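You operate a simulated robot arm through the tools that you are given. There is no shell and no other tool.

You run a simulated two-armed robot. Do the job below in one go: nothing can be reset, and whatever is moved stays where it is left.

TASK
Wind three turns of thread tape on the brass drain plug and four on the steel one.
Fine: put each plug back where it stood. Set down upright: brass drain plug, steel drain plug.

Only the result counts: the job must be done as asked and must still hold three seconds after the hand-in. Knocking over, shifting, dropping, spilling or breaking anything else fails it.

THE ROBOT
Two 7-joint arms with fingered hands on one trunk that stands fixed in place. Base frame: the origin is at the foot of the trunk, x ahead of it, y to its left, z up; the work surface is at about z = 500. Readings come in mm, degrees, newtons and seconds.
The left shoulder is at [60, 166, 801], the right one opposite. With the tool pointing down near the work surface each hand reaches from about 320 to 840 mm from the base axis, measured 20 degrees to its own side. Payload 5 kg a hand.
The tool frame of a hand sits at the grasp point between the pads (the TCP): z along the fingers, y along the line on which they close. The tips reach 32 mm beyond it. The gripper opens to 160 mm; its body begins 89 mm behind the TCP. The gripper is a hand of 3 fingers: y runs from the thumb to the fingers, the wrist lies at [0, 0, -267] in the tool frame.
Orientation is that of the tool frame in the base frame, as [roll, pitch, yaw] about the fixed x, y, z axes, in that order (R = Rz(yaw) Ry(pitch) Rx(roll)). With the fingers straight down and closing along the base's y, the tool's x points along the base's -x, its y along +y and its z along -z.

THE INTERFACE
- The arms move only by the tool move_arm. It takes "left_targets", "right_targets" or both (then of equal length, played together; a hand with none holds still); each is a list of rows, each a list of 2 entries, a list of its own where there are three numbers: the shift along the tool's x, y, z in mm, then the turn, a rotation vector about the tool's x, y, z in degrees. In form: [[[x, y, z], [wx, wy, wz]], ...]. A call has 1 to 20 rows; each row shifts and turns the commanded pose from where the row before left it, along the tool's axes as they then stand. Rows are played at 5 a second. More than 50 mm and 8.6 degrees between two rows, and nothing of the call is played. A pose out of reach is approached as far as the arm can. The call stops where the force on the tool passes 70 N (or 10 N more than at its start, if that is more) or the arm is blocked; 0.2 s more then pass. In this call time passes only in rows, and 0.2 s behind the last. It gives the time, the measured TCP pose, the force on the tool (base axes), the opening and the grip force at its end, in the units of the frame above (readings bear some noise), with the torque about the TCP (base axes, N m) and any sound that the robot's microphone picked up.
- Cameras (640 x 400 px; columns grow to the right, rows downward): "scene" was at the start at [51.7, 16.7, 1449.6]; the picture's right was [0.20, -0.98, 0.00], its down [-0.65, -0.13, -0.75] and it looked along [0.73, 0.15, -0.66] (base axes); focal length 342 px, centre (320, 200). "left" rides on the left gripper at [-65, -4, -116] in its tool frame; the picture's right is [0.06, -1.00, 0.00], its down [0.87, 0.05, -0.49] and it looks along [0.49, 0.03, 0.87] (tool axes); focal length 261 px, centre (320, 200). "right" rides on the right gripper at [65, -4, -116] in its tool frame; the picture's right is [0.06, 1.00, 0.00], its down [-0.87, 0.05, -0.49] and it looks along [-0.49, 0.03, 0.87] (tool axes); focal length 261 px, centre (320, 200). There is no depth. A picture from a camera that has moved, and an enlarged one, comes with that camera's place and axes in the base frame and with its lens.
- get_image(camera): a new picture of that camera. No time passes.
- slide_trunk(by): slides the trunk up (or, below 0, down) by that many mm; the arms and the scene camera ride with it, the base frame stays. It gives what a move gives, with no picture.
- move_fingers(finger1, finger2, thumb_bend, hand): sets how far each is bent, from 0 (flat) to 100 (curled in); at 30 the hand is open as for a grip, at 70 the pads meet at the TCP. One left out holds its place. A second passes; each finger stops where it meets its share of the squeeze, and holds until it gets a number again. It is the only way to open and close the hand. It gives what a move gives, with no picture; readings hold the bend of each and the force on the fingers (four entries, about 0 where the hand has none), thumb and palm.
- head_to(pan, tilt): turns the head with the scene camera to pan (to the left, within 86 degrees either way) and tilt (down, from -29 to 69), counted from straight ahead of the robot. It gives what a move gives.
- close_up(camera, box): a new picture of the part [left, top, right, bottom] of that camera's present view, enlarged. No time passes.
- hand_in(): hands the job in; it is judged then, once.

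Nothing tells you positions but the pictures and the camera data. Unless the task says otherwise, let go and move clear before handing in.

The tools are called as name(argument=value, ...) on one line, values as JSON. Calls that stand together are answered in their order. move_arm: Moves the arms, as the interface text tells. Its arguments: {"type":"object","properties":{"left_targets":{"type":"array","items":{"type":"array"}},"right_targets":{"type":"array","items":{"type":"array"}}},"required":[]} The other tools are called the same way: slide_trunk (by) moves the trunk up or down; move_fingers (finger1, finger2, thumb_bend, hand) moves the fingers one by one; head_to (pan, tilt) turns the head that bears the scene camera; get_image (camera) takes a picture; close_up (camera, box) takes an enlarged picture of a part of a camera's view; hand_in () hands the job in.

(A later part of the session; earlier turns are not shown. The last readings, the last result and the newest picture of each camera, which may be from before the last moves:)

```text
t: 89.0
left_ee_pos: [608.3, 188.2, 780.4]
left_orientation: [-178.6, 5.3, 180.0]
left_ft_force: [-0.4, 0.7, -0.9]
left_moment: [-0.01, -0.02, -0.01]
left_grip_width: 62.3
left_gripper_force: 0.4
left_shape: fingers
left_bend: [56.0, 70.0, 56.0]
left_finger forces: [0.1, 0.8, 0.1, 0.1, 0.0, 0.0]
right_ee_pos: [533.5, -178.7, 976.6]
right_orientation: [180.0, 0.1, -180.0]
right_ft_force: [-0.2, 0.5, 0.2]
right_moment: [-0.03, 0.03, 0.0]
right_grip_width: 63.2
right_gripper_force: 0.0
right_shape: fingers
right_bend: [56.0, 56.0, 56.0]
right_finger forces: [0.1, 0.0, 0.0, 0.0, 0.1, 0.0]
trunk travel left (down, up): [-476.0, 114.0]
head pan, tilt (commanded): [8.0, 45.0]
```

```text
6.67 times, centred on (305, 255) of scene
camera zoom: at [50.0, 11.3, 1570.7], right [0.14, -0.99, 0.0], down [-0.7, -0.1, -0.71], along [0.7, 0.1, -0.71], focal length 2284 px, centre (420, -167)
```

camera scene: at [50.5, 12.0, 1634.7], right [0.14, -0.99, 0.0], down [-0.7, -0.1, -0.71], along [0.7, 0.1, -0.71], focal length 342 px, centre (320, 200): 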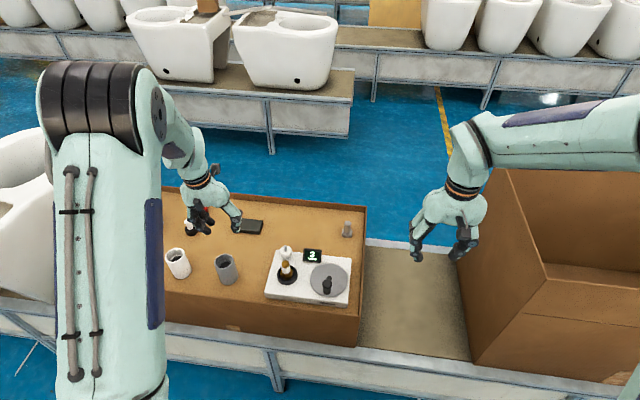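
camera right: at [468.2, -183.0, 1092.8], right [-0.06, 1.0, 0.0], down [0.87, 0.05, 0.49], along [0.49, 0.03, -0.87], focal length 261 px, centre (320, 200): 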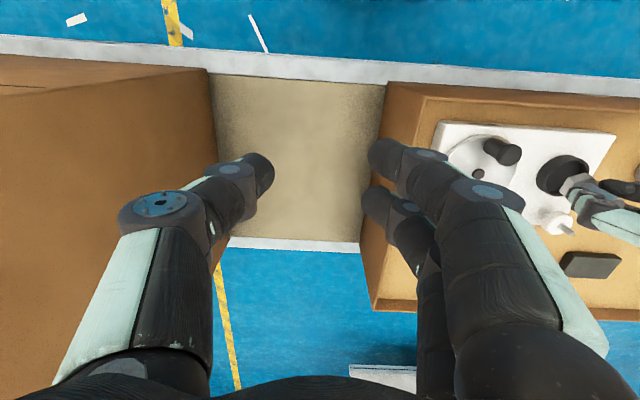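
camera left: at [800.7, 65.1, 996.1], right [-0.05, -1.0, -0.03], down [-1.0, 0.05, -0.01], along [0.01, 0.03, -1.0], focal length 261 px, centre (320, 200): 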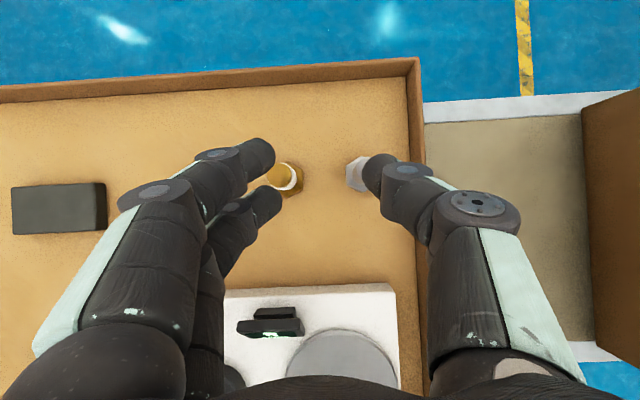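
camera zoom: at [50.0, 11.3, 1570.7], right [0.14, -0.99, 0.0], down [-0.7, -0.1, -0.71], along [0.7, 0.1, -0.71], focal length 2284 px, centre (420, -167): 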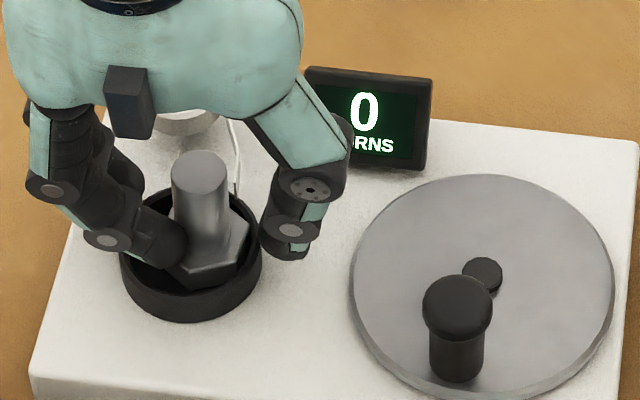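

The plug is upright again. I raise the hand 12 mm so the tips clear the rim, then open that finger.

move_arm(left_targets=[[[-0.55, -0.14, -5.97], [0, 0, 0]], [[-0.55, -0.14, -5.97], [0, 0, 0]], [[0, 0, 0], [0, 0, 0]]])

move_fingers(hand="left", finger2=57)

close_up(camera="left", box=[240, 80, 420, 240])

close_up(camera="scene", box=[265, 225, 345, 285])

```text
t: 89.8
left_ee_pos: [608.3, 188.2, 793.4]
left_orientation: [-178.5, 5.3, 180.0]
left_ft_force: [0.0, -0.3, 0.2]
left_moment: [-0.03, -0.01, 0.03]
left_grip_width: 62.4
left_gripper_force: 0.2
left_shape: fingers
left_bend: [56.0, 70.0, 56.0]
left_finger forces: [0.0, 0.3, 0.0, 0.1, 0.0, 0.1]
right_ee_pos: [534.1, -177.6, 978.0]
right_orientation: [179.9, -0.1, -180.0]
right_ft_force: [0.9, 0.3, -0.2]
right_moment: [0.03, -0.03, 0.0]
right_grip_width: 63.0
right_gripper_force: 0.0
right_shape: fingers
right_bend: [56.0, 56.0, 56.0]
right_finger forces: [0.0, 0.0, 0.1, 0.1, 0.0, 0.0]
trunk travel left (down, up): [-476.0, 114.0]
head pan, tilt (commanded): [8.0, 45.0]
```

```text
t: 90.8
left_ee_pos: [609.1, 188.3, 793.9]
left_orientation: [-178.6, 5.3, 180.0]
left_ft_force: [0.3, -0.5, 0.0]
left_moment: [-0.01, 0.0, 0.0]
left_grip_width: 62.5
left_gripper_force: 0.0
left_shape: fingers
left_bend: [56.0, 56.0, 56.0]
left_finger forces: [0.1, 0.0, 0.0, 0.1, 0.0, 0.0]
right_ee_pos: [533.4, -177.4, 977.5]
right_orientation: [-180.0, 0.0, -179.9]
right_ft_force: [-1.3, -0.1, 0.1]
right_moment: [-0.01, -0.03, 0.0]
right_grip_width: 62.9
right_gripper_force: 0.0
right_shape: fingers
right_bend: [56.0, 56.0, 56.0]
right_finger forces: [0.1, 0.0, 0.1, 0.1, 0.1, 0.0]
trunk travel left (down, up): [-476.0, 114.0]
head pan, tilt (commanded): [8.0, 45.0]
```

```text
2.50 times, centred on (330, 160) of left
camera zoom: at [662.7, 186.8, 914.6], right [-0.06, -1.0, 0.02], down [-0.91, 0.07, 0.41], along [-0.41, 0.01, -0.91], focal length 652 px, centre (295, 300)
```

zoom: 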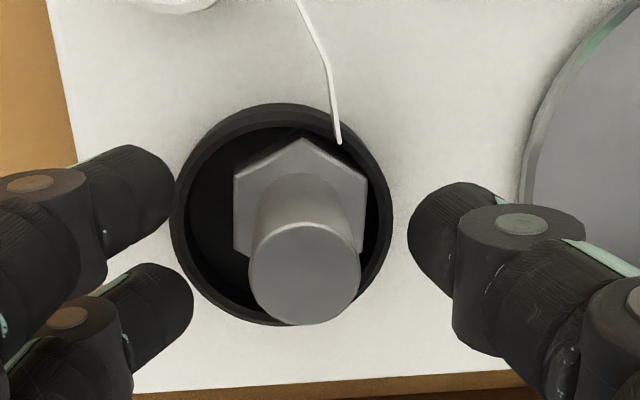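

```text
6.67 times, centred on (305, 255) of scene
camera zoom: at [50.0, 11.2, 1570.7], right [0.14, -0.99, 0.0], down [-0.7, -0.1, -0.71], along [0.7, 0.1, -0.71], focal length 2284 px, centre (420, -167)
```

zoom: 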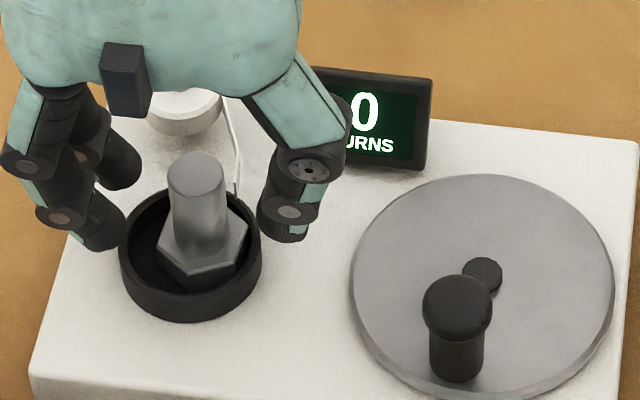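

The steel plug stands in the cup and the counter reads 0. I park the left hand and bring the right hand back over the knob.

move_arm(left_targets=[[[-3.2, -0.8, -34.9], [0, 0, 0]], [[-3.2, -0.8, -34.9], [0, 0, 0]], [[-1.8, 42, -20.9], [0, 0, 0]], [[-1.8, 42, -20.9], [0, 0, 0]], [[-1.8, 42, -20.9], [0, 0, 0]], [[-1.8, 42, -20.9], [0, 0, 0]], [[0, 0, 0], [0, 0, 0]]])

move_arm(right_targets=[[[-5.3, 40.9, 13.6], [0, 0, 0]], [[-5.3, 40.9, 13.6], [0, 0, 0]], [[-5.3, 40.9, 13.6], [0, 0, 0]], [[-5.3, 40.9, 13.6], [0, 0, 0]], [[-5.3, 40.9, 13.6], [0, 0, 0]], [[-5.3, 40.9, 13.6], [0, 0, 0]], [[0, 0, 0], [0, 0, 0]]])

close_up(camera="right", box=[200, 80, 460, 270])

get_image(camera="left")

move_arm(right_targets=[[[0, 0, 0], [0, 0, 0]]])

```text
t: 92.3
left_ee_pos: [607.8, 357.3, 943.7]
left_orientation: [-178.6, 5.3, 179.9]
left_ft_force: [-1.2, -0.2, -0.7]
left_moment: [0.02, -0.02, 0.0]
left_grip_width: 62.7
left_gripper_force: 0.1
left_shape: fingers
left_bend: [56.0, 56.0, 56.0]
left_finger forces: [0.1, 0.1, 0.0, 0.0, 0.0, 0.0]
right_ee_pos: [534.7, -178.1, 977.2]
right_orientation: [180.0, 0.0, -180.0]
right_ft_force: [1.0, 0.5, -0.8]
right_moment: [0.0, -0.02, 0.01]
right_grip_width: 62.5
right_gripper_force: 0.1
right_shape: fingers
right_bend: [56.0, 56.0, 56.0]
right_finger forces: [0.0, 0.0, 0.0, 0.1, 0.0, 0.0]
trunk travel left (down, up): [-476.0, 114.0]
head pan, tilt (commanded): [8.0, 45.0]
```

```text
t: 94.0
left_ee_pos: [607.6, 358.0, 945.2]
left_orientation: [-178.6, 5.3, 179.9]
left_ft_force: [-0.1, -0.3, 0.0]
left_moment: [0.03, 0.0, 0.02]
left_grip_width: 62.7
left_gripper_force: 0.0
left_shape: fingers
left_bend: [56.0, 56.0, 56.0]
left_finger forces: [0.0, 0.0, 0.0, 0.0, 0.0, 0.1]
right_ee_pos: [566.7, 68.1, 896.0]
right_orientation: [-180.0, 0.0, 179.9]
right_ft_force: [-0.7, 0.0, 0.0]
right_moment: [0.01, 0.0, 0.01]
right_grip_width: 62.9
right_gripper_force: 0.1
right_shape: fingers
right_bend: [56.0, 56.0, 56.0]
right_finger forces: [0.0, 0.0, 0.0, 0.0, 0.1, 0.1]
trunk travel left (down, up): [-476.0, 114.0]
head pan, tilt (commanded): [8.0, 45.0]
```

```text
2.11 times, centred on (330, 175) of right
camera zoom: at [500.8, 63.3, 1011.6], right [-0.06, 1.0, 0.0], down [0.87, 0.05, 0.49], along [0.49, 0.03, -0.87], focal length 549 px, centre (299, 253)
```

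zoom: 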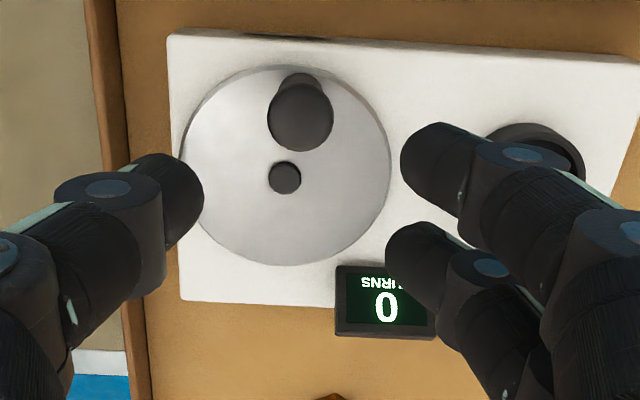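

```text
taken
camera left: at [662.3, 356.6, 1065.5], right [-0.07, -1.0, 0.02], down [-0.91, 0.07, 0.41], along [-0.41, 0.01, -0.91], focal length 261 px, centre (320, 200)
```

left: 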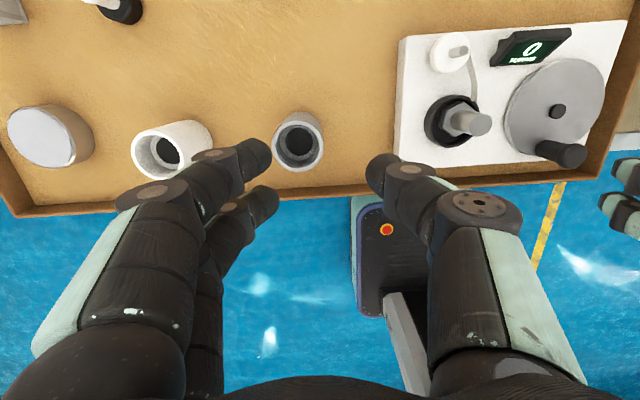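

```text
t: 94.3
left_ee_pos: [607.9, 358.6, 943.2]
left_orientation: [-178.7, 5.3, -180.0]
left_ft_force: [0.3, 0.0, 0.1]
left_moment: [0.0, 0.03, 0.0]
left_grip_width: 62.8
left_gripper_force: 0.1
left_shape: fingers
left_bend: [56.0, 56.0, 56.0]
left_finger forces: [0.1, 0.0, 0.1, 0.0, 0.0, 0.1]
right_ee_pos: [566.4, 68.8, 896.7]
right_orientation: [-180.0, -0.1, -180.0]
right_ft_force: [0.1, 0.0, 0.5]
right_moment: [0.01, 0.03, 0.0]
right_grip_width: 62.8
right_gripper_force: 0.0
right_shape: fingers
right_bend: [56.0, 56.0, 56.0]
right_finger forces: [0.0, 0.0, 0.1, 0.0, 0.1, 0.0]
trunk travel left (down, up): [-476.0, 114.0]
head pan, tilt (commanded): [8.0, 45.0]
```

move_arm(right_targets=[[[1.3, 0, 35], [0, 0, 0]], [[1.3, 0, 35], [0, 0, 0]], [[1.3, 0, 35], [0, 0, 0]], [[0, 0, 0], [0, 0, 0]]])

close_up(camera="right", box=[200, 80, 460, 270])

move_arm(right_targets=[[[0, 0, 0], [0, 0, 0]]])

```text
t: 95.3
left_ee_pos: [607.7, 357.5, 945.1]
left_orientation: [-178.6, 5.3, -179.9]
left_ft_force: [0.4, -0.1, 0.1]
left_moment: [0.0, 0.02, 0.0]
left_grip_width: 62.4
left_gripper_force: 0.0
left_shape: fingers
left_bend: [56.0, 56.0, 56.0]
left_finger forces: [0.0, 0.0, 0.0, 0.1, 0.1, 0.1]
right_ee_pos: [564.4, 68.8, 791.4]
right_orientation: [-179.9, 0.0, -180.0]
right_ft_force: [0.1, 0.5, -0.1]
right_moment: [-0.03, 0.01, -0.01]
right_grip_width: 62.9
right_gripper_force: 0.1
right_shape: fingers
right_bend: [56.0, 56.0, 56.0]
right_finger forces: [0.1, 0.1, 0.1, 0.1, 0.0, 0.0]
trunk travel left (down, up): [-476.0, 114.0]
head pan, tilt (commanded): [8.0, 45.0]
```

```text
2.11 times, centred on (330, 175) of right
camera zoom: at [498.2, 64.0, 906.4], right [-0.06, 1.0, 0.0], down [0.87, 0.05, 0.49], along [0.49, 0.03, -0.87], focal length 549 px, centre (299, 253)
```

zoom: 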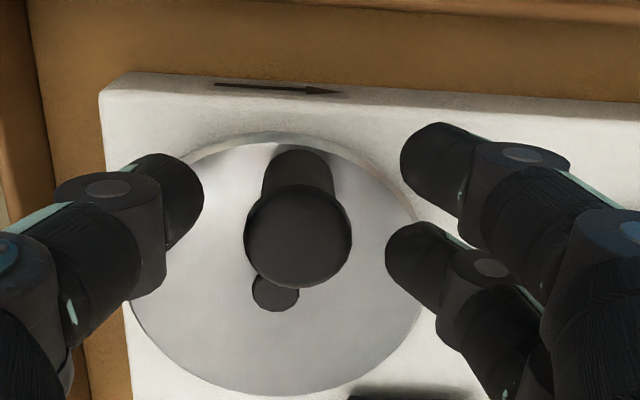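

```text
t: 95.8
left_ee_pos: [608.9, 358.6, 943.6]
left_orientation: [-178.5, 5.3, 180.0]
left_ft_force: [0.5, -0.3, 0.9]
left_moment: [0.01, 0.0, 0.03]
left_grip_width: 62.8
left_gripper_force: 0.1
left_shape: fingers
left_bend: [56.0, 56.0, 56.0]
left_finger forces: [0.0, 0.0, 0.0, 0.0, 0.1, 0.0]
right_ee_pos: [565.3, 68.7, 790.7]
right_orientation: [179.9, 0.1, -179.9]
right_ft_force: [-0.6, 0.5, 0.0]
right_moment: [-0.02, 0.03, -0.01]
right_grip_width: 62.9
right_gripper_force: 0.0
right_shape: fingers
right_bend: [56.0, 56.0, 56.0]
right_finger forces: [0.1, 0.0, 0.0, 0.0, 0.0, 0.0]
trunk travel left (down, up): [-476.0, 114.0]
head pan, tilt (commanded): [8.0, 45.0]
```

Aligned over the knob. Lower 2 mm and grip it as before.

move_arm(right_targets=[[[0, 0, 2], [0, 0, 0]], [[0, 0, 0], [0, 0, 0]]])

move_fingers(hand="right", finger1=66, finger2=66, thumb_bend=65)

move_fingers(hand="right", finger1=70, finger2=70, thumb_bend=69)

close_up(camera="right", box=[200, 80, 460, 270])

close_up(camera="left", box=[390, 20, 630, 190])

```text
t: 96.3
left_ee_pos: [608.1, 358.4, 943.8]
left_orientation: [-178.7, 5.2, 180.0]
left_ft_force: [-0.4, -0.1, -0.9]
left_moment: [-0.02, 0.02, -0.01]
left_grip_width: 62.9
left_gripper_force: 0.1
left_shape: fingers
left_bend: [56.0, 56.0, 56.0]
left_finger forces: [0.0, 0.1, 0.0, 0.0, 0.1, 0.0]
right_ee_pos: [563.3, 67.3, 789.4]
right_orientation: [180.0, 0.1, -180.0]
right_ft_force: [0.7, 0.6, 0.7]
right_moment: [-0.01, 0.04, -0.01]
right_grip_width: 62.9
right_gripper_force: 0.1
right_shape: fingers
right_bend: [56.0, 56.0, 56.0]
right_finger forces: [0.0, 0.1, 0.1, 0.0, 0.0, 0.1]
trunk travel left (down, up): [-476.0, 114.0]
head pan, tilt (commanded): [8.0, 45.0]
```

```text
t: 97.3
left_ee_pos: [608.4, 357.4, 943.4]
left_orientation: [-178.6, 5.3, -179.9]
left_ft_force: [0.0, 0.7, -0.1]
left_moment: [0.04, 0.01, 0.01]
left_grip_width: 62.7
left_gripper_force: 0.0
left_shape: fingers
left_bend: [56.0, 56.0, 56.0]
left_finger forces: [0.1, 0.0, 0.1, 0.0, 0.1, 0.0]
right_ee_pos: [563.6, 68.4, 789.7]
right_orientation: [179.9, -0.1, 180.0]
right_ft_force: [-0.8, -0.9, 0.1]
right_moment: [0.05, 0.0, 0.01]
right_grip_width: 28.8
right_gripper_force: 0.9
right_shape: fingers
right_bend: [66.0, 65.0, 65.0]
right_finger forces: [0.0, 0.7, 0.0, 0.0, 1.1, 0.0]
trunk travel left (down, up): [-476.0, 114.0]
head pan, tilt (commanded): [8.0, 45.0]
```

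```text
t: 98.3
left_ee_pos: [608.5, 358.2, 943.8]
left_orientation: [-178.6, 5.3, -180.0]
left_ft_force: [0.4, 0.5, 0.0]
left_moment: [0.01, 0.03, 0.03]
left_grip_width: 62.8
left_gripper_force: 0.1
left_shape: fingers
left_bend: [56.0, 56.0, 56.0]
left_finger forces: [0.0, 0.0, 0.0, 0.0, 0.0, 0.2]
right_ee_pos: [563.4, 67.4, 788.7]
right_orientation: [-180.0, 0.0, -180.0]
right_ft_force: [-0.8, 0.9, -5.4]
right_moment: [0.0, 0.02, 0.01]
right_grip_width: 23.5
right_gripper_force: 6.9
right_shape: fingers
right_bend: [68.0, 66.0, 67.0]
right_finger forces: [2.0, 4.2, 0.1, 0.0, 6.5, 0.1]
trunk travel left (down, up): [-476.0, 114.0]
head pan, tilt (commanded): [8.0, 45.0]
```

```text
2.11 times, centred on (330, 175) of right
camera zoom: at [498.3, 63.4, 904.6], right [-0.06, 1.0, 0.0], down [0.87, 0.05, 0.49], along [0.49, 0.03, -0.87], focal length 549 px, centre (299, 253)
```

zoom: 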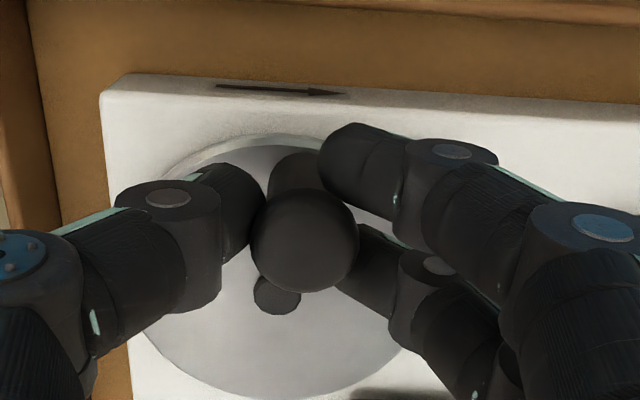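

```text
2.35 times, centred on (510, 105) of left
camera zoom: at [662.6, 357.2, 1065.0], right [-0.06, -1.0, 0.02], down [-0.91, 0.07, 0.41], along [-0.41, 0.01, -0.91], focal length 613 px, centre (-127, 424)
```

zoom: 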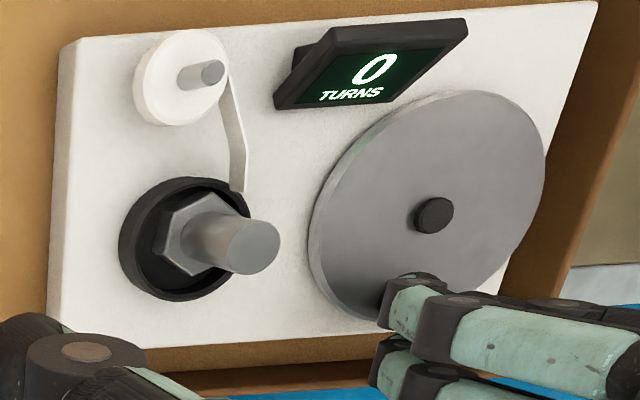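

move_arm(right_targets=[[[-1.9, 8.73, 0], [0, 0, 0]], [[-6.39, 12.54, 0], [0, 0, 0]], [[-9.96, 9.96, 0], [0, 0, 0]], [[-12.54, 6.39, 0], [0, 0, 0]], [[-13.91, 2.2, 0], [0, 0, 0]], [[-13.91, -2.2, 0], [0, 0, 0]], [[-12.54, -6.39, 0], [0, 0, 0]], [[-9.96, -9.96, 0], [0, 0, 0]], [[-6.39, -12.54, 0], [0, 0, 0]], [[-2.2, -13.91, 0], [0, 0, 0]]])

get_image(camera="right")

close_up(camera="left", box=[390, 20, 630, 190])

```text
t: 100.5
left_ee_pos: [609.6, 358.0, 944.0]
left_orientation: [-178.6, 5.3, 179.9]
left_ft_force: [-0.9, 0.2, -0.2]
left_moment: [0.02, -0.01, 0.03]
left_grip_width: 62.6
left_gripper_force: 0.1
left_shape: fingers
left_bend: [56.0, 56.0, 56.0]
left_finger forces: [0.0, 0.0, 0.0, 0.0, 0.0, 0.1]
right_ee_pos: [652.8, 59.2, 788.9]
right_orientation: [180.0, 0.0, 179.9]
right_ft_force: [6.9, 0.6, -4.1]
right_moment: [-0.02, -0.14, -0.04]
right_grip_width: 22.2
right_gripper_force: 6.6
right_shape: fingers
right_bend: [68.0, 66.0, 67.0]
right_finger forces: [1.3, 6.4, 0.0, 0.1, 5.7, 0.0]
trunk travel left (down, up): [-476.0, 114.0]
head pan, tilt (commanded): [8.0, 45.0]
```

```text
taken
camera right: at [586.7, 54.8, 904.2], right [-0.06, 1.0, 0.0], down [0.87, 0.05, 0.49], along [0.49, 0.03, -0.87], focal length 261 px, centre (320, 200)
```

right: 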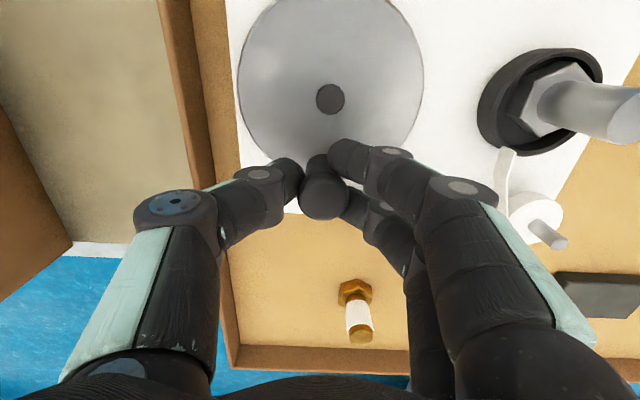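

```text
2.35 times, centred on (510, 105) of left
camera zoom: at [663.3, 356.4, 1064.9], right [-0.07, -1.0, 0.02], down [-0.91, 0.07, 0.41], along [-0.41, 0.01, -0.91], focal length 613 px, centre (-127, 424)
```

zoom: 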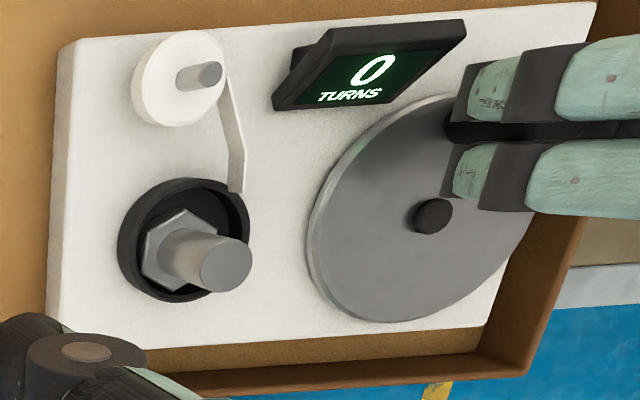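

move_arm(right_targets=[[[0.7, -13.91, 0], [0, 0, 0]], [[6.39, -12.54, 0], [0, 0, 0]], [[9.96, -9.96, 0], [0, 0, 0]], [[12.54, -6.39, 0], [0, 0, 0]], [[13.91, -2.2, 0], [0, 0, 0]], [[13.91, 2.2, 0], [0, 0, 0]], [[12.54, 6.39, 0], [0, 0, 0]], [[9.96, 9.96, 0], [0, 0, 0]], [[6.39, 12.54, 0], [0, 0, 0]], [[2.2, 13.91, 0], [0, 0, 0]]])

close_up(camera="left", box=[390, 20, 630, 190])

close_up(camera="right", box=[200, 80, 460, 270])

```text
t: 102.8
left_ee_pos: [607.1, 358.7, 942.9]
left_orientation: [-178.7, 5.3, 180.0]
left_ft_force: [-0.3, -0.5, -0.8]
left_moment: [0.01, -0.04, -0.01]
left_grip_width: 62.7
left_gripper_force: 0.0
left_shape: fingers
left_bend: [56.0, 56.0, 56.0]
left_finger forces: [0.0, 0.0, 0.0, 0.0, 0.0, 0.0]
right_ee_pos: [563.8, 63.7, 787.5]
right_orientation: [180.0, 0.0, 179.9]
right_ft_force: [1.6, 0.4, -3.1]
right_moment: [-0.01, -0.05, 0.04]
right_grip_width: 21.6
right_gripper_force: 6.4
right_shape: fingers
right_bend: [69.0, 66.0, 67.0]
right_finger forces: [2.0, 5.2, 0.0, 0.1, 5.2, 0.0]
trunk travel left (down, up): [-476.0, 114.0]
head pan, tilt (commanded): [8.0, 45.0]
```

```text
2.35 times, centred on (510, 105) of left
camera zoom: at [662.6, 357.4, 1065.1], right [-0.06, -1.0, 0.02], down [-0.91, 0.07, 0.41], along [-0.41, 0.01, -0.91], focal length 613 px, centre (-127, 424)
```

zoom: 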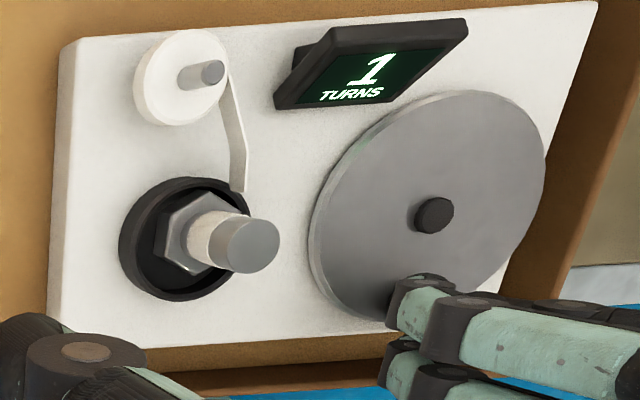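

```text
2.11 times, centred on (330, 175) of right
camera zoom: at [497.1, 58.9, 903.7], right [-0.06, 1.0, 0.0], down [0.87, 0.05, 0.49], along [0.49, 0.03, -0.87], focal length 549 px, centre (299, 253)
```

zoom: 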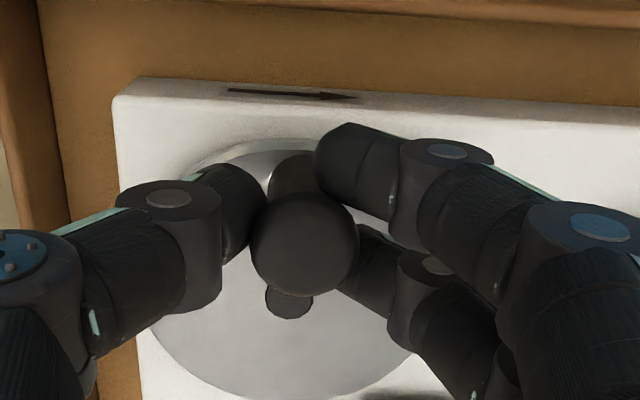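

Counter reads 1 and tape shows on the steel plug. Turn two.

move_arm(right_targets=[[[-2.2, 13.91, 0], [0, 0, 0]], [[-6.39, 12.54, 0], [0, 0, 0]], [[-9.96, 9.96, 0], [0, 0, 0]], [[-12.54, 6.39, 0], [0, 0, 0]], [[-13.91, 2.2, 0], [0, 0, 0]], [[-13.91, -2.2, 0], [0, 0, 0]], [[-12.54, -6.39, 0], [0, 0, 0]], [[-9.96, -9.96, 0], [0, 0, 0]], [[-6.39, -12.54, 0], [0, 0, 0]], [[-2.2, -13.91, 0], [0, 0, 0]], [[2.2, -13.91, 0], [0, 0, 0]], [[6.39, -12.54, 0], [0, 0, 0]], [[9.96, -9.96, 0], [0, 0, 0]], [[12.54, -6.39, 0], [0, 0, 0]], [[13.91, -2.2, 0], [0, 0, 0]], [[13.91, 2.2, 0], [0, 0, 0]], [[12.54, 6.39, 0], [0, 0, 0]], [[9.96, 9.96, 0], [0, 0, 0]], [[6.39, 12.54, 0], [0, 0, 0]], [[2.2, 13.5, 0], [0, 0, 0]]])

close_up(camera="left", box=[390, 20, 630, 190])

close_up(camera="right", box=[200, 80, 460, 270])

```text
t: 107.0
left_ee_pos: [608.5, 358.5, 942.2]
left_orientation: [-178.7, 5.3, -180.0]
left_ft_force: [0.9, 0.6, -0.3]
left_moment: [0.0, 0.0, -0.04]
left_grip_width: 62.8
left_gripper_force: 0.0
left_shape: fingers
left_bend: [56.0, 56.0, 56.0]
left_finger forces: [0.1, 0.0, 0.0, 0.0, 0.1, 0.0]
right_ee_pos: [563.0, 62.2, 789.8]
right_orientation: [-179.9, -0.1, 180.0]
right_ft_force: [3.0, 0.0, -10.9]
right_moment: [-0.04, 0.02, -0.02]
right_grip_width: 21.8
right_gripper_force: 7.5
right_shape: fingers
right_bend: [69.0, 66.0, 67.0]
right_finger forces: [2.6, 7.1, 0.0, 0.1, 5.8, 0.0]
trunk travel left (down, up): [-476.0, 114.0]
head pan, tilt (commanded): [8.0, 45.0]
```

```text
2.35 times, centred on (510, 105) of left
camera zoom: at [663.0, 357.5, 1064.6], right [-0.06, -1.0, 0.02], down [-0.91, 0.07, 0.41], along [-0.41, 0.01, -0.91], focal length 613 px, centre (-127, 424)
```

zoom: 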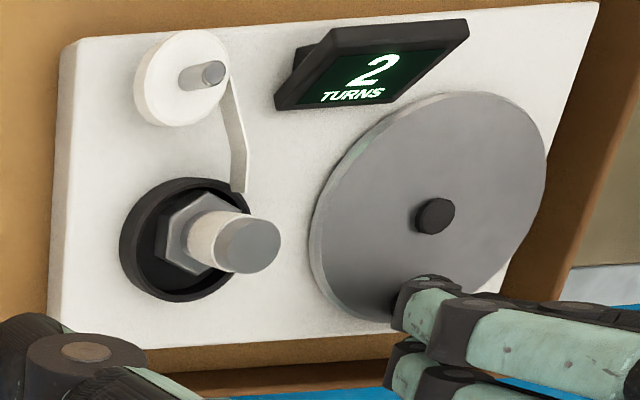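

```text
2.11 times, centred on (330, 175) of right
camera zoom: at [497.0, 57.2, 904.5], right [-0.06, 1.0, 0.0], down [0.87, 0.05, 0.49], along [0.49, 0.03, -0.87], focal length 549 px, centre (299, 253)
```

zoom: 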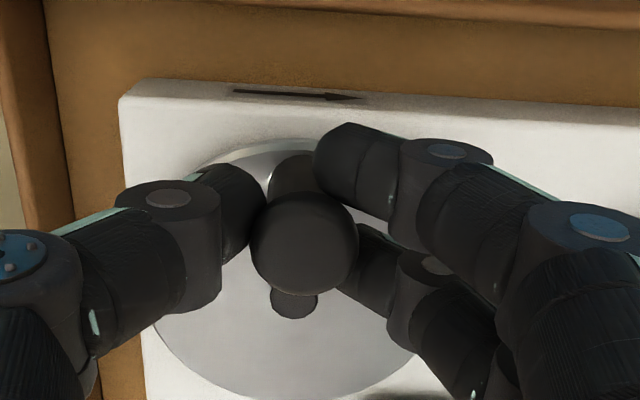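

Counter reads 2. Turn three.

move_arm(right_targets=[[[-2.2, 13.91, 0], [0, 0, 0]], [[-6.39, 12.54, 0], [0, 0, 0]], [[-9.96, 9.96, 0], [0, 0, 0]], [[-12.54, 6.39, 0], [0, 0, 0]], [[-13.91, 2.2, 0], [0, 0, 0]], [[-13.91, -2.2, 0], [0, 0, 0]], [[-12.54, -6.39, 0], [0, 0, 0]], [[-9.96, -9.96, 0], [0, 0, 0]], [[-6.39, -12.54, 0], [0, 0, 0]], [[-2.2, -13.91, 0], [0, 0, 0]], [[2.2, -13.91, 0], [0, 0, 0]], [[6.39, -12.54, 0], [0, 0, 0]], [[9.96, -9.96, 0], [0, 0, 0]], [[12.54, -6.39, 0], [0, 0, 0]], [[13.91, -2.2, 0], [0, 0, 0]], [[13.91, 2.2, 0], [0, 0, 0]], [[12.54, 6.39, 0], [0, 0, 0]], [[9.96, 9.96, 0], [0, 0, 0]], [[6.39, 12.54, 0], [0, 0, 0]], [[2.2, 13.7, 0], [0, 0, 0]]])

close_up(camera="left", box=[390, 20, 630, 190])

close_up(camera="right", box=[200, 80, 460, 270])

```text
t: 111.2
left_ee_pos: [608.0, 359.5, 943.4]
left_orientation: [-178.6, 5.3, -180.0]
left_ft_force: [0.7, 1.2, 0.4]
left_moment: [-0.01, -0.02, 0.01]
left_grip_width: 62.7
left_gripper_force: 0.0
left_shape: fingers
left_bend: [56.0, 56.0, 56.0]
left_finger forces: [0.0, 0.0, 0.0, 0.1, 0.0, 0.0]
right_ee_pos: [562.4, 62.1, 787.2]
right_orientation: [179.9, 0.1, 179.9]
right_ft_force: [2.5, 0.6, -1.6]
right_moment: [-0.03, -0.02, 0.03]
right_grip_width: 21.5
right_gripper_force: 6.0
right_shape: fingers
right_bend: [69.0, 66.0, 67.0]
right_finger forces: [1.8, 6.2, 0.0, 0.0, 5.0, 0.0]
trunk travel left (down, up): [-476.0, 114.0]
head pan, tilt (commanded): [8.0, 45.0]
```

```text
2.35 times, centred on (510, 105) of left
camera zoom: at [662.5, 357.5, 1065.1], right [-0.06, -1.0, 0.02], down [-0.91, 0.07, 0.41], along [-0.41, 0.01, -0.91], focal length 613 px, centre (-127, 424)
```

zoom: 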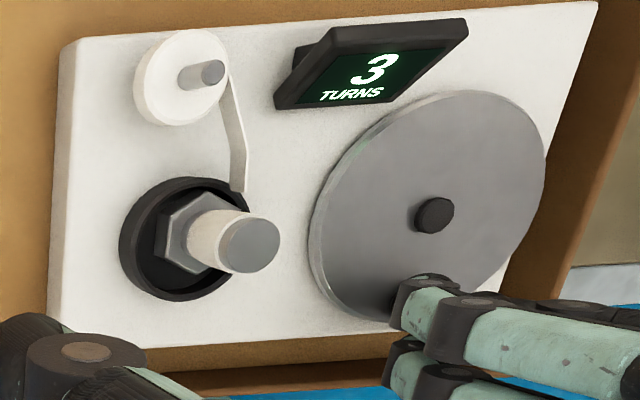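

```text
2.11 times, centred on (330, 175) of right
camera zoom: at [496.8, 56.9, 903.4], right [-0.06, 1.0, 0.0], down [0.87, 0.05, 0.49], along [0.49, 0.03, -0.87], focal length 549 px, centre (299, 253)
```

zoom: 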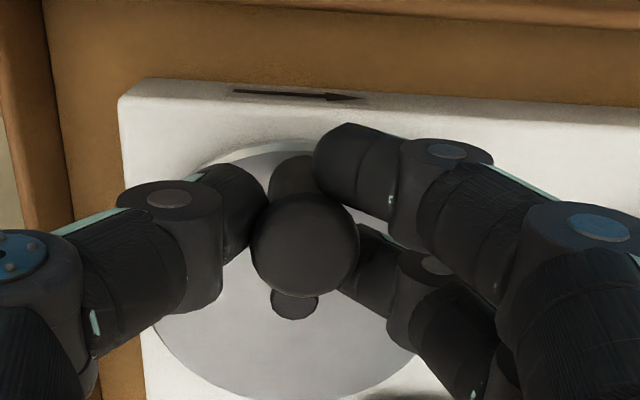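

Counter reads 3. Fourth and last turn, stopping just past the starting angle to account for the small initial offset of the crank.

move_arm(right_targets=[[[-2.2, 13.91, 0], [0, 0, 0]], [[-6.39, 12.54, 0], [0, 0, 0]], [[-9.96, 9.96, 0], [0, 0, 0]], [[-12.54, 6.39, 0], [0, 0, 0]], [[-13.91, 2.2, 0], [0, 0, 0]], [[-13.91, -2.2, 0], [0, 0, 0]], [[-12.54, -6.39, 0], [0, 0, 0]], [[-9.96, -9.96, 0], [0, 0, 0]], [[-6.39, -12.54, 0], [0, 0, 0]], [[-2.2, -13.91, 0], [0, 0, 0]], [[2.2, -13.91, 0], [0, 0, 0]], [[6.39, -12.54, 0], [0, 0, 0]], [[9.96, -9.96, 0], [0, 0, 0]], [[12.54, -6.39, 0], [0, 0, 0]], [[13.91, -2.2, 0], [0, 0, 0]], [[13.91, 2.2, 0], [0, 0, 0]], [[12.54, 6.39, 0], [0, 0, 0]], [[9.96, 9.96, 0], [0, 0, 0]], [[6.39, 12.54, 0], [0, 0, 0]], [[2.2, 15.8, 0], [0, 0, 0]]])

close_up(camera="left", box=[390, 20, 630, 190])

close_up(camera="right", box=[200, 80, 460, 270])

```text
t: 115.3
left_ee_pos: [607.9, 359.2, 944.1]
left_orientation: [-178.5, 5.4, 180.0]
left_ft_force: [-0.8, 0.9, -0.2]
left_moment: [0.01, -0.01, -0.01]
left_grip_width: 63.0
left_gripper_force: 0.1
left_shape: fingers
left_bend: [56.0, 56.0, 56.0]
left_finger forces: [0.1, 0.0, 0.1, 0.1, 0.0, 0.1]
right_ee_pos: [563.1, 63.1, 788.9]
right_orientation: [-180.0, -0.1, 180.0]
right_ft_force: [-4.3, 1.4, -7.5]
right_moment: [0.0, 0.09, 0.01]
right_grip_width: 21.7
right_gripper_force: 7.1
right_shape: fingers
right_bend: [69.0, 66.0, 67.0]
right_finger forces: [3.9, 5.1, 0.0, 0.1, 5.7, 0.0]
trunk travel left (down, up): [-476.0, 114.0]
head pan, tilt (commanded): [8.0, 45.0]
```

```text
2.35 times, centred on (510, 105) of left
camera zoom: at [662.2, 357.9, 1065.0], right [-0.06, -1.0, 0.02], down [-0.91, 0.07, 0.41], along [-0.41, 0.01, -0.91], focal length 613 px, centre (-127, 424)
```

zoom: 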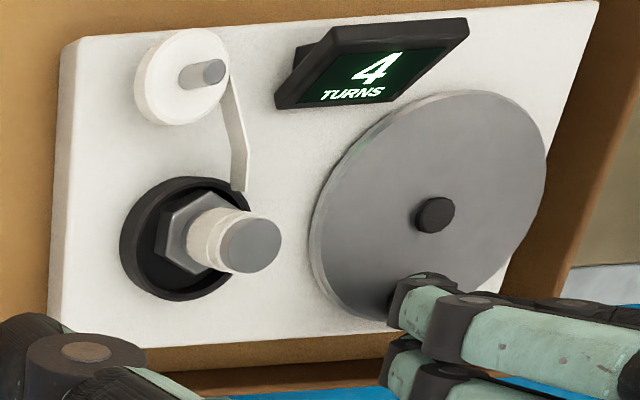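

```text
2.11 times, centred on (330, 175) of right
camera zoom: at [497.7, 59.2, 904.1], right [-0.06, 1.0, 0.0], down [0.87, 0.05, 0.49], along [0.49, 0.03, -0.87], focal length 549 px, centre (299, 253)
```

zoom: 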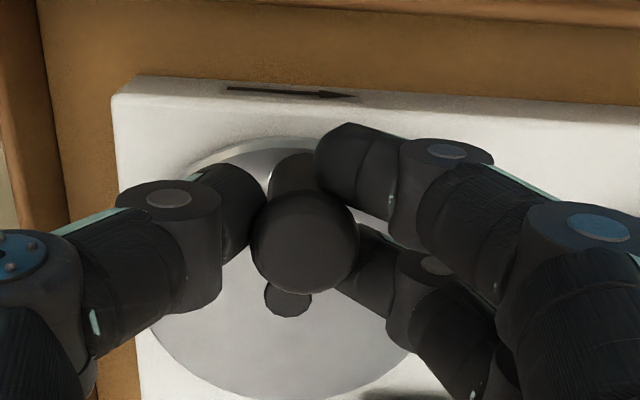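

The counter reads 4. I release the knob, raise and park the right hand.

move_fingers(hand="right", finger1=56, finger2=56, thumb_bend=56)

move_arm(right_targets=[[[0, 0, -20], [0, 0, 0]], [[0, 0, -40], [0, 0, 0]], [[0, 0, -45], [0, 0, 0]], [[5, -40, -20], [0, 0, 0]], [[5, -40, -20], [0, 0, 0]], [[5, -40, -20], [0, 0, 0]], [[5, -40, -20], [0, 0, 0]], [[5, -40, -20], [0, 0, 0]], [[5, -40, -20], [0, 0, 0]], [[0, 0, 0], [0, 0, 0]]])

close_up(camera="left", box=[390, 20, 630, 190])

get_image(camera="scene")

```text
t: 116.3
left_ee_pos: [608.1, 359.3, 944.1]
left_orientation: [-178.7, 5.3, 180.0]
left_ft_force: [0.6, -0.4, 0.1]
left_moment: [0.04, -0.01, 0.0]
left_grip_width: 62.8
left_gripper_force: 0.2
left_shape: fingers
left_bend: [56.0, 56.0, 56.0]
left_finger forces: [0.1, 0.0, 0.0, 0.1, 0.0, 0.1]
right_ee_pos: [563.8, 62.7, 788.0]
right_orientation: [-180.0, 0.0, -180.0]
right_ft_force: [-0.6, 0.6, 0.3]
right_moment: [0.03, 0.02, 0.01]
right_grip_width: 62.4
right_gripper_force: 0.1
right_shape: fingers
right_bend: [56.0, 56.0, 56.0]
right_finger forces: [0.0, 0.1, 0.0, 0.0, 0.1, 0.0]
trunk travel left (down, up): [-476.0, 114.0]
head pan, tilt (commanded): [8.0, 45.0]
```

```text
t: 118.5
left_ee_pos: [608.5, 359.2, 943.7]
left_orientation: [-178.6, 5.2, -179.9]
left_ft_force: [1.1, 0.7, -0.5]
left_moment: [0.0, -0.02, 0.01]
left_grip_width: 62.5
left_gripper_force: 0.1
left_shape: fingers
left_bend: [56.0, 56.0, 56.0]
left_finger forces: [0.0, 0.1, 0.1, 0.0, 0.0, 0.0]
right_ee_pos: [536.2, -176.5, 1011.7]
right_orientation: [180.0, 0.1, 180.0]
right_ft_force: [-0.7, -0.2, -0.2]
right_moment: [-0.04, -0.03, 0.03]
right_grip_width: 62.6
right_gripper_force: 0.0
right_shape: fingers
right_bend: [56.0, 56.0, 56.0]
right_finger forces: [0.0, 0.1, 0.0, 0.0, 0.0, 0.0]
trunk travel left (down, up): [-476.0, 114.0]
head pan, tilt (commanded): [8.0, 45.0]
```

```text
2.35 times, centred on (510, 105) of left
camera zoom: at [662.4, 357.5, 1065.1], right [-0.06, -1.0, 0.02], down [-0.91, 0.07, 0.41], along [-0.41, 0.01, -0.91], focal length 613 px, centre (-127, 424)
```

zoom: 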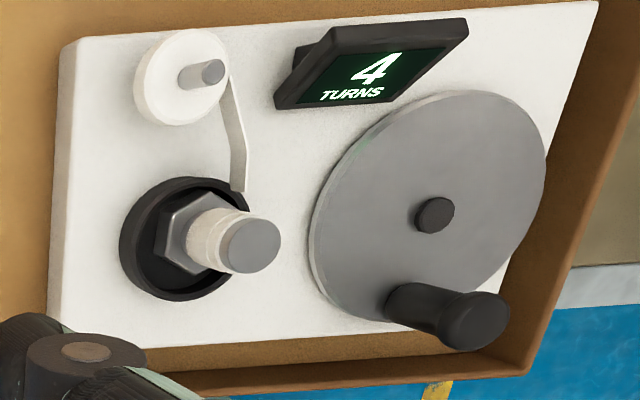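

```text
taken
camera scene: at [50.3, 11.6, 1570.7], right [0.14, -0.99, 0.0], down [-0.7, -0.1, -0.71], along [0.7, 0.1, -0.71], focal length 342 px, centre (320, 200)
```

scene: 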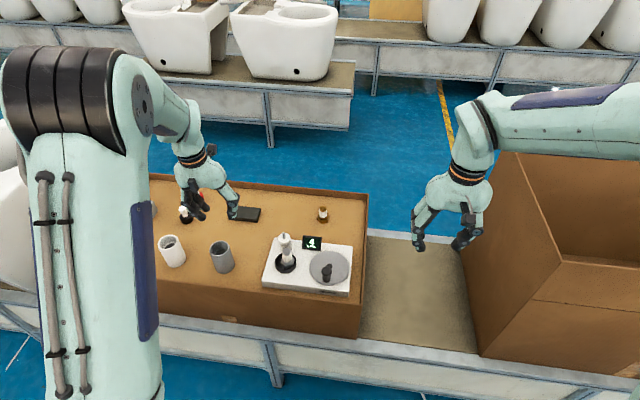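

Both counts are done. I rotate the left hand to a 10° tilt and bring it over the steel plug in the cup.

move_arm(left_targets=[[[0, 0, 0], [-1.4, -4.7, 0]], [[3.55, -43.6, 19.4], [0, 0, 0]], [[3.55, -43.6, 19.4], [0, 0, 0]], [[3.55, -43.6, 19.4], [0, 0, 0]], [[3.55, -43.6, 19.4], [0, 0, 0]], [[0, 0, 0], [0, 0, 0]]])

close_up(camera="left", box=[220, 80, 460, 250])

move_arm(left_targets=[[[0, 0, 0], [0, 0, 0]]])

```text
t: 120.0
left_ee_pos: [610.2, 181.8, 863.6]
left_orientation: [-179.9, 10.0, -179.9]
left_ft_force: [-0.2, -0.1, -0.2]
left_moment: [-0.01, 0.01, 0.01]
left_grip_width: 62.7
left_gripper_force: 0.0
left_shape: fingers
left_bend: [56.0, 56.0, 56.0]
left_finger forces: [0.0, 0.1, 0.0, 0.0, 0.1, 0.0]
right_ee_pos: [535.1, -175.4, 1013.1]
right_orientation: [-180.0, 0.0, -180.0]
right_ft_force: [0.7, 0.5, 0.0]
right_moment: [0.0, -0.03, 0.01]
right_grip_width: 62.6
right_gripper_force: 0.1
right_shape: fingers
right_bend: [56.0, 56.0, 56.0]
right_finger forces: [0.0, 0.0, 0.1, 0.0, 0.0, 0.1]
trunk travel left (down, up): [-476.0, 114.0]
head pan, tilt (commanded): [8.0, 45.0]
```

```text
2.35 times, centred on (340, 165) of left
camera zoom: at [654.0, 178.1, 989.6], right [-0.06, -1.0, -0.01], down [-0.94, 0.05, 0.33], along [-0.33, 0.03, -0.94], focal length 613 px, centre (273, 282)
```

zoom: 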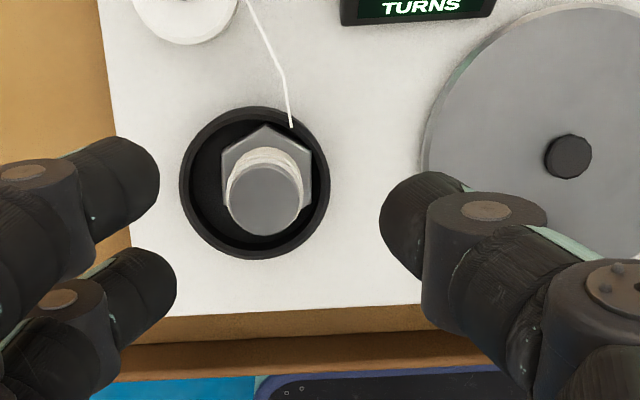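

```text
t: 120.3
left_ee_pos: [609.7, 182.1, 863.3]
left_orientation: [-180.0, 9.9, 180.0]
left_ft_force: [0.7, 0.4, 0.1]
left_moment: [-0.01, 0.01, 0.01]
left_grip_width: 62.6
left_gripper_force: 0.0
left_shape: fingers
left_bend: [56.0, 56.0, 56.0]
left_finger forces: [0.0, 0.0, 0.0, 0.0, 0.0, 0.1]
right_ee_pos: [535.9, -176.2, 1011.7]
right_orientation: [180.0, -0.1, 180.0]
right_ft_force: [0.5, -0.7, -0.1]
right_moment: [0.01, 0.02, 0.0]
right_grip_width: 62.5
right_gripper_force: 0.1
right_shape: fingers
right_bend: [56.0, 56.0, 56.0]
right_finger forces: [0.0, 0.0, 0.1, 0.1, 0.0, 0.1]
trunk travel left (down, up): [-476.0, 114.0]
head pan, tilt (commanded): [8.0, 45.0]
```

move_arm(left_targets=[[[4.15, 0.85, 22.6], [0, 0, 0]], [[4.15, 0.85, 22.6], [0, 0, 0]], [[0, 0, 0], [0, 0, 0]]])

close_up(camera="left", box=[220, 80, 460, 250])

move_arm(left_targets=[[[0, 0, 0], [0, 0, 0]]])

```text
t: 121.2
left_ee_pos: [609.8, 183.7, 817.1]
left_orientation: [-180.0, 10.0, -179.9]
left_ft_force: [0.1, 1.0, -0.4]
left_moment: [-0.02, 0.02, 0.0]
left_grip_width: 62.7
left_gripper_force: 0.1
left_shape: fingers
left_bend: [56.0, 56.0, 56.0]
left_finger forces: [0.0, 0.0, 0.1, 0.0, 0.0, 0.1]
right_ee_pos: [534.6, -176.4, 1012.1]
right_orientation: [-180.0, 0.0, -179.9]
right_ft_force: [-0.6, 1.2, -0.7]
right_moment: [0.03, 0.0, -0.02]
right_grip_width: 62.7
right_gripper_force: 0.1
right_shape: fingers
right_bend: [56.0, 56.0, 56.0]
right_finger forces: [0.1, 0.0, 0.0, 0.1, 0.0, 0.1]
trunk travel left (down, up): [-476.0, 114.0]
head pan, tilt (commanded): [8.0, 45.0]
```

```text
2.35 times, centred on (340, 165) of left
camera zoom: at [653.6, 179.9, 942.6], right [-0.06, -1.0, -0.01], down [-0.94, 0.05, 0.33], along [-0.33, 0.03, -0.94], focal length 613 px, centre (273, 282)
```

zoom: 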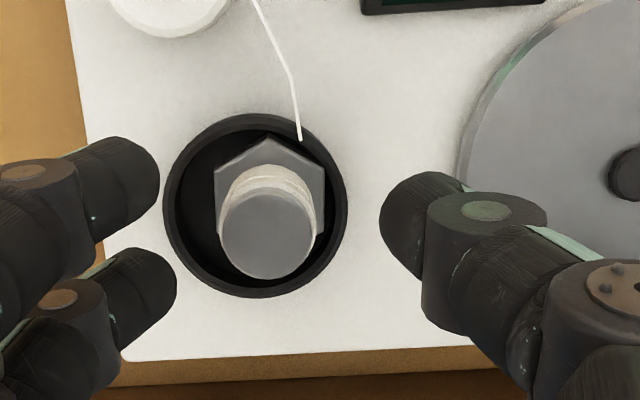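

```text
t: 121.5
left_ee_pos: [609.3, 184.0, 817.4]
left_orientation: [-179.9, 10.0, 179.9]
left_ft_force: [0.4, -0.3, -1.0]
left_moment: [0.03, 0.04, -0.01]
left_grip_width: 62.9
left_gripper_force: 0.1
left_shape: fingers
left_bend: [56.0, 56.0, 56.0]
left_finger forces: [0.0, 0.1, 0.1, 0.1, 0.0, 0.1]
right_ee_pos: [535.2, -175.3, 1012.3]
right_orientation: [-180.0, 0.0, -180.0]
right_ft_force: [-0.2, 0.4, 0.0]
right_moment: [0.0, 0.01, -0.03]
right_grip_width: 62.7
right_gripper_force: 0.0
right_shape: fingers
right_bend: [56.0, 56.0, 56.0]
right_finger forces: [0.0, 0.0, 0.0, 0.1, 0.0, 0.1]
trunk travel left (down, up): [-476.0, 114.0]
head pan, tilt (commanded): [8.0, 45.0]
```

move_arm(left_targets=[[[3.45, 0.22, 14.5], [0, 0, 0]], [[3.45, 0.22, 14.5], [0, 0, 0]], [[0, 0, 0], [0, 0, 0]]])

close_up(camera="left", box=[220, 80, 460, 250])

close_up(camera="scene", box=[265, 225, 345, 285])

```text
t: 122.3
left_ee_pos: [606.0, 185.2, 788.1]
left_orientation: [-179.9, 10.0, 180.0]
left_ft_force: [-0.2, 0.7, -0.7]
left_moment: [-0.02, -0.02, 0.02]
left_grip_width: 62.6
left_gripper_force: 0.1
left_shape: fingers
left_bend: [56.0, 56.0, 56.0]
left_finger forces: [0.0, 0.0, 0.0, 0.0, 0.0, 0.0]
right_ee_pos: [535.2, -176.7, 1012.9]
right_orientation: [180.0, 0.0, -180.0]
right_ft_force: [-0.7, -0.2, 0.0]
right_moment: [0.0, 0.0, 0.0]
right_grip_width: 62.8
right_gripper_force: 0.0
right_shape: fingers
right_bend: [56.0, 56.0, 56.0]
right_finger forces: [0.0, 0.1, 0.0, 0.0, 0.0, 0.1]
trunk travel left (down, up): [-476.0, 114.0]
head pan, tilt (commanded): [8.0, 45.0]
```

```text
2.35 times, centred on (340, 165) of left
camera zoom: at [650.3, 181.9, 912.5], right [-0.06, -1.0, -0.01], down [-0.94, 0.05, 0.33], along [-0.33, 0.03, -0.94], focal length 613 px, centre (273, 282)
```

zoom: 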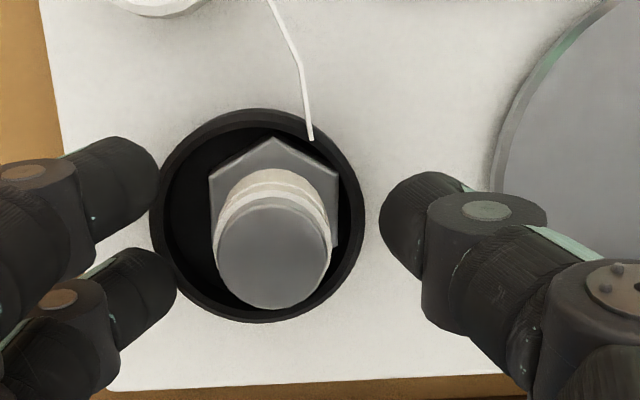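

```text
6.67 times, centred on (305, 255) of scene
camera zoom: at [49.9, 11.1, 1570.7], right [0.14, -0.99, 0.0], down [-0.7, -0.1, -0.71], along [0.7, 0.1, -0.71], focal length 2284 px, centre (420, -167)
```

zoom: 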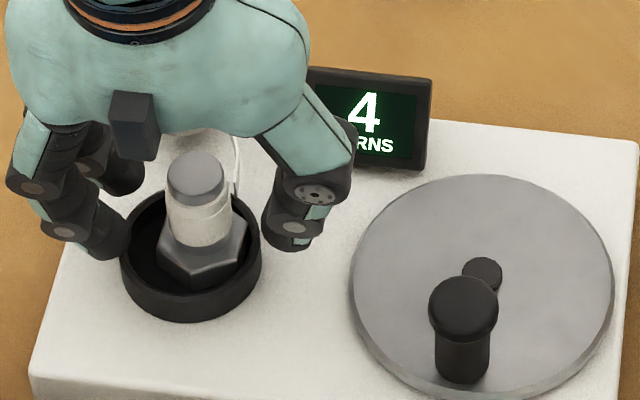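

move_arm(left_targets=[[[-4.1, -1.2, 0.7], [0, 0, 0]], [[0, 0, 0], [0, 0, 0]]])

close_up(camera="left", box=[220, 80, 460, 250])

```text
t: 123.0
left_ee_pos: [611.8, 185.1, 788.1]
left_orientation: [180.0, 10.0, -180.0]
left_ft_force: [0.0, -0.5, -0.5]
left_moment: [-0.01, -0.03, -0.02]
left_grip_width: 62.5
left_gripper_force: 0.0
left_shape: fingers
left_bend: [56.0, 56.0, 56.0]
left_finger forces: [0.1, 0.0, 0.0, 0.1, 0.0, 0.0]
right_ee_pos: [536.5, -175.4, 1011.6]
right_orientation: [-180.0, -0.1, 179.9]
right_ft_force: [0.9, 0.3, 0.6]
right_moment: [0.01, 0.02, -0.04]
right_grip_width: 62.6
right_gripper_force: 0.0
right_shape: fingers
right_bend: [56.0, 56.0, 56.0]
right_finger forces: [0.1, 0.0, 0.0, 0.0, 0.0, 0.1]
trunk travel left (down, up): [-476.0, 114.0]
head pan, tilt (commanded): [8.0, 45.0]
```

```text
2.35 times, centred on (340, 165) of left
camera zoom: at [655.2, 180.6, 913.4], right [-0.06, -1.0, -0.01], down [-0.94, 0.05, 0.33], along [-0.33, 0.03, -0.94], focal length 613 px, centre (273, 282)
```

zoom: 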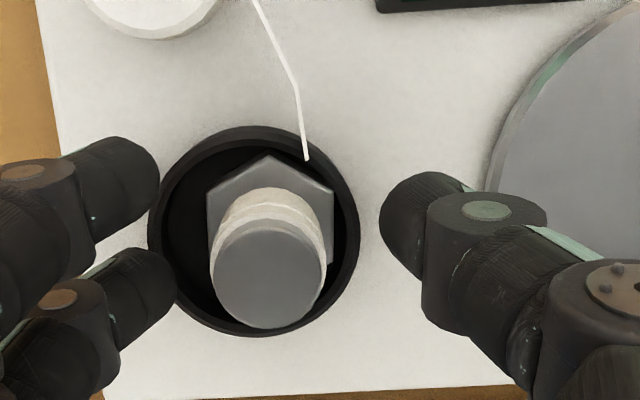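

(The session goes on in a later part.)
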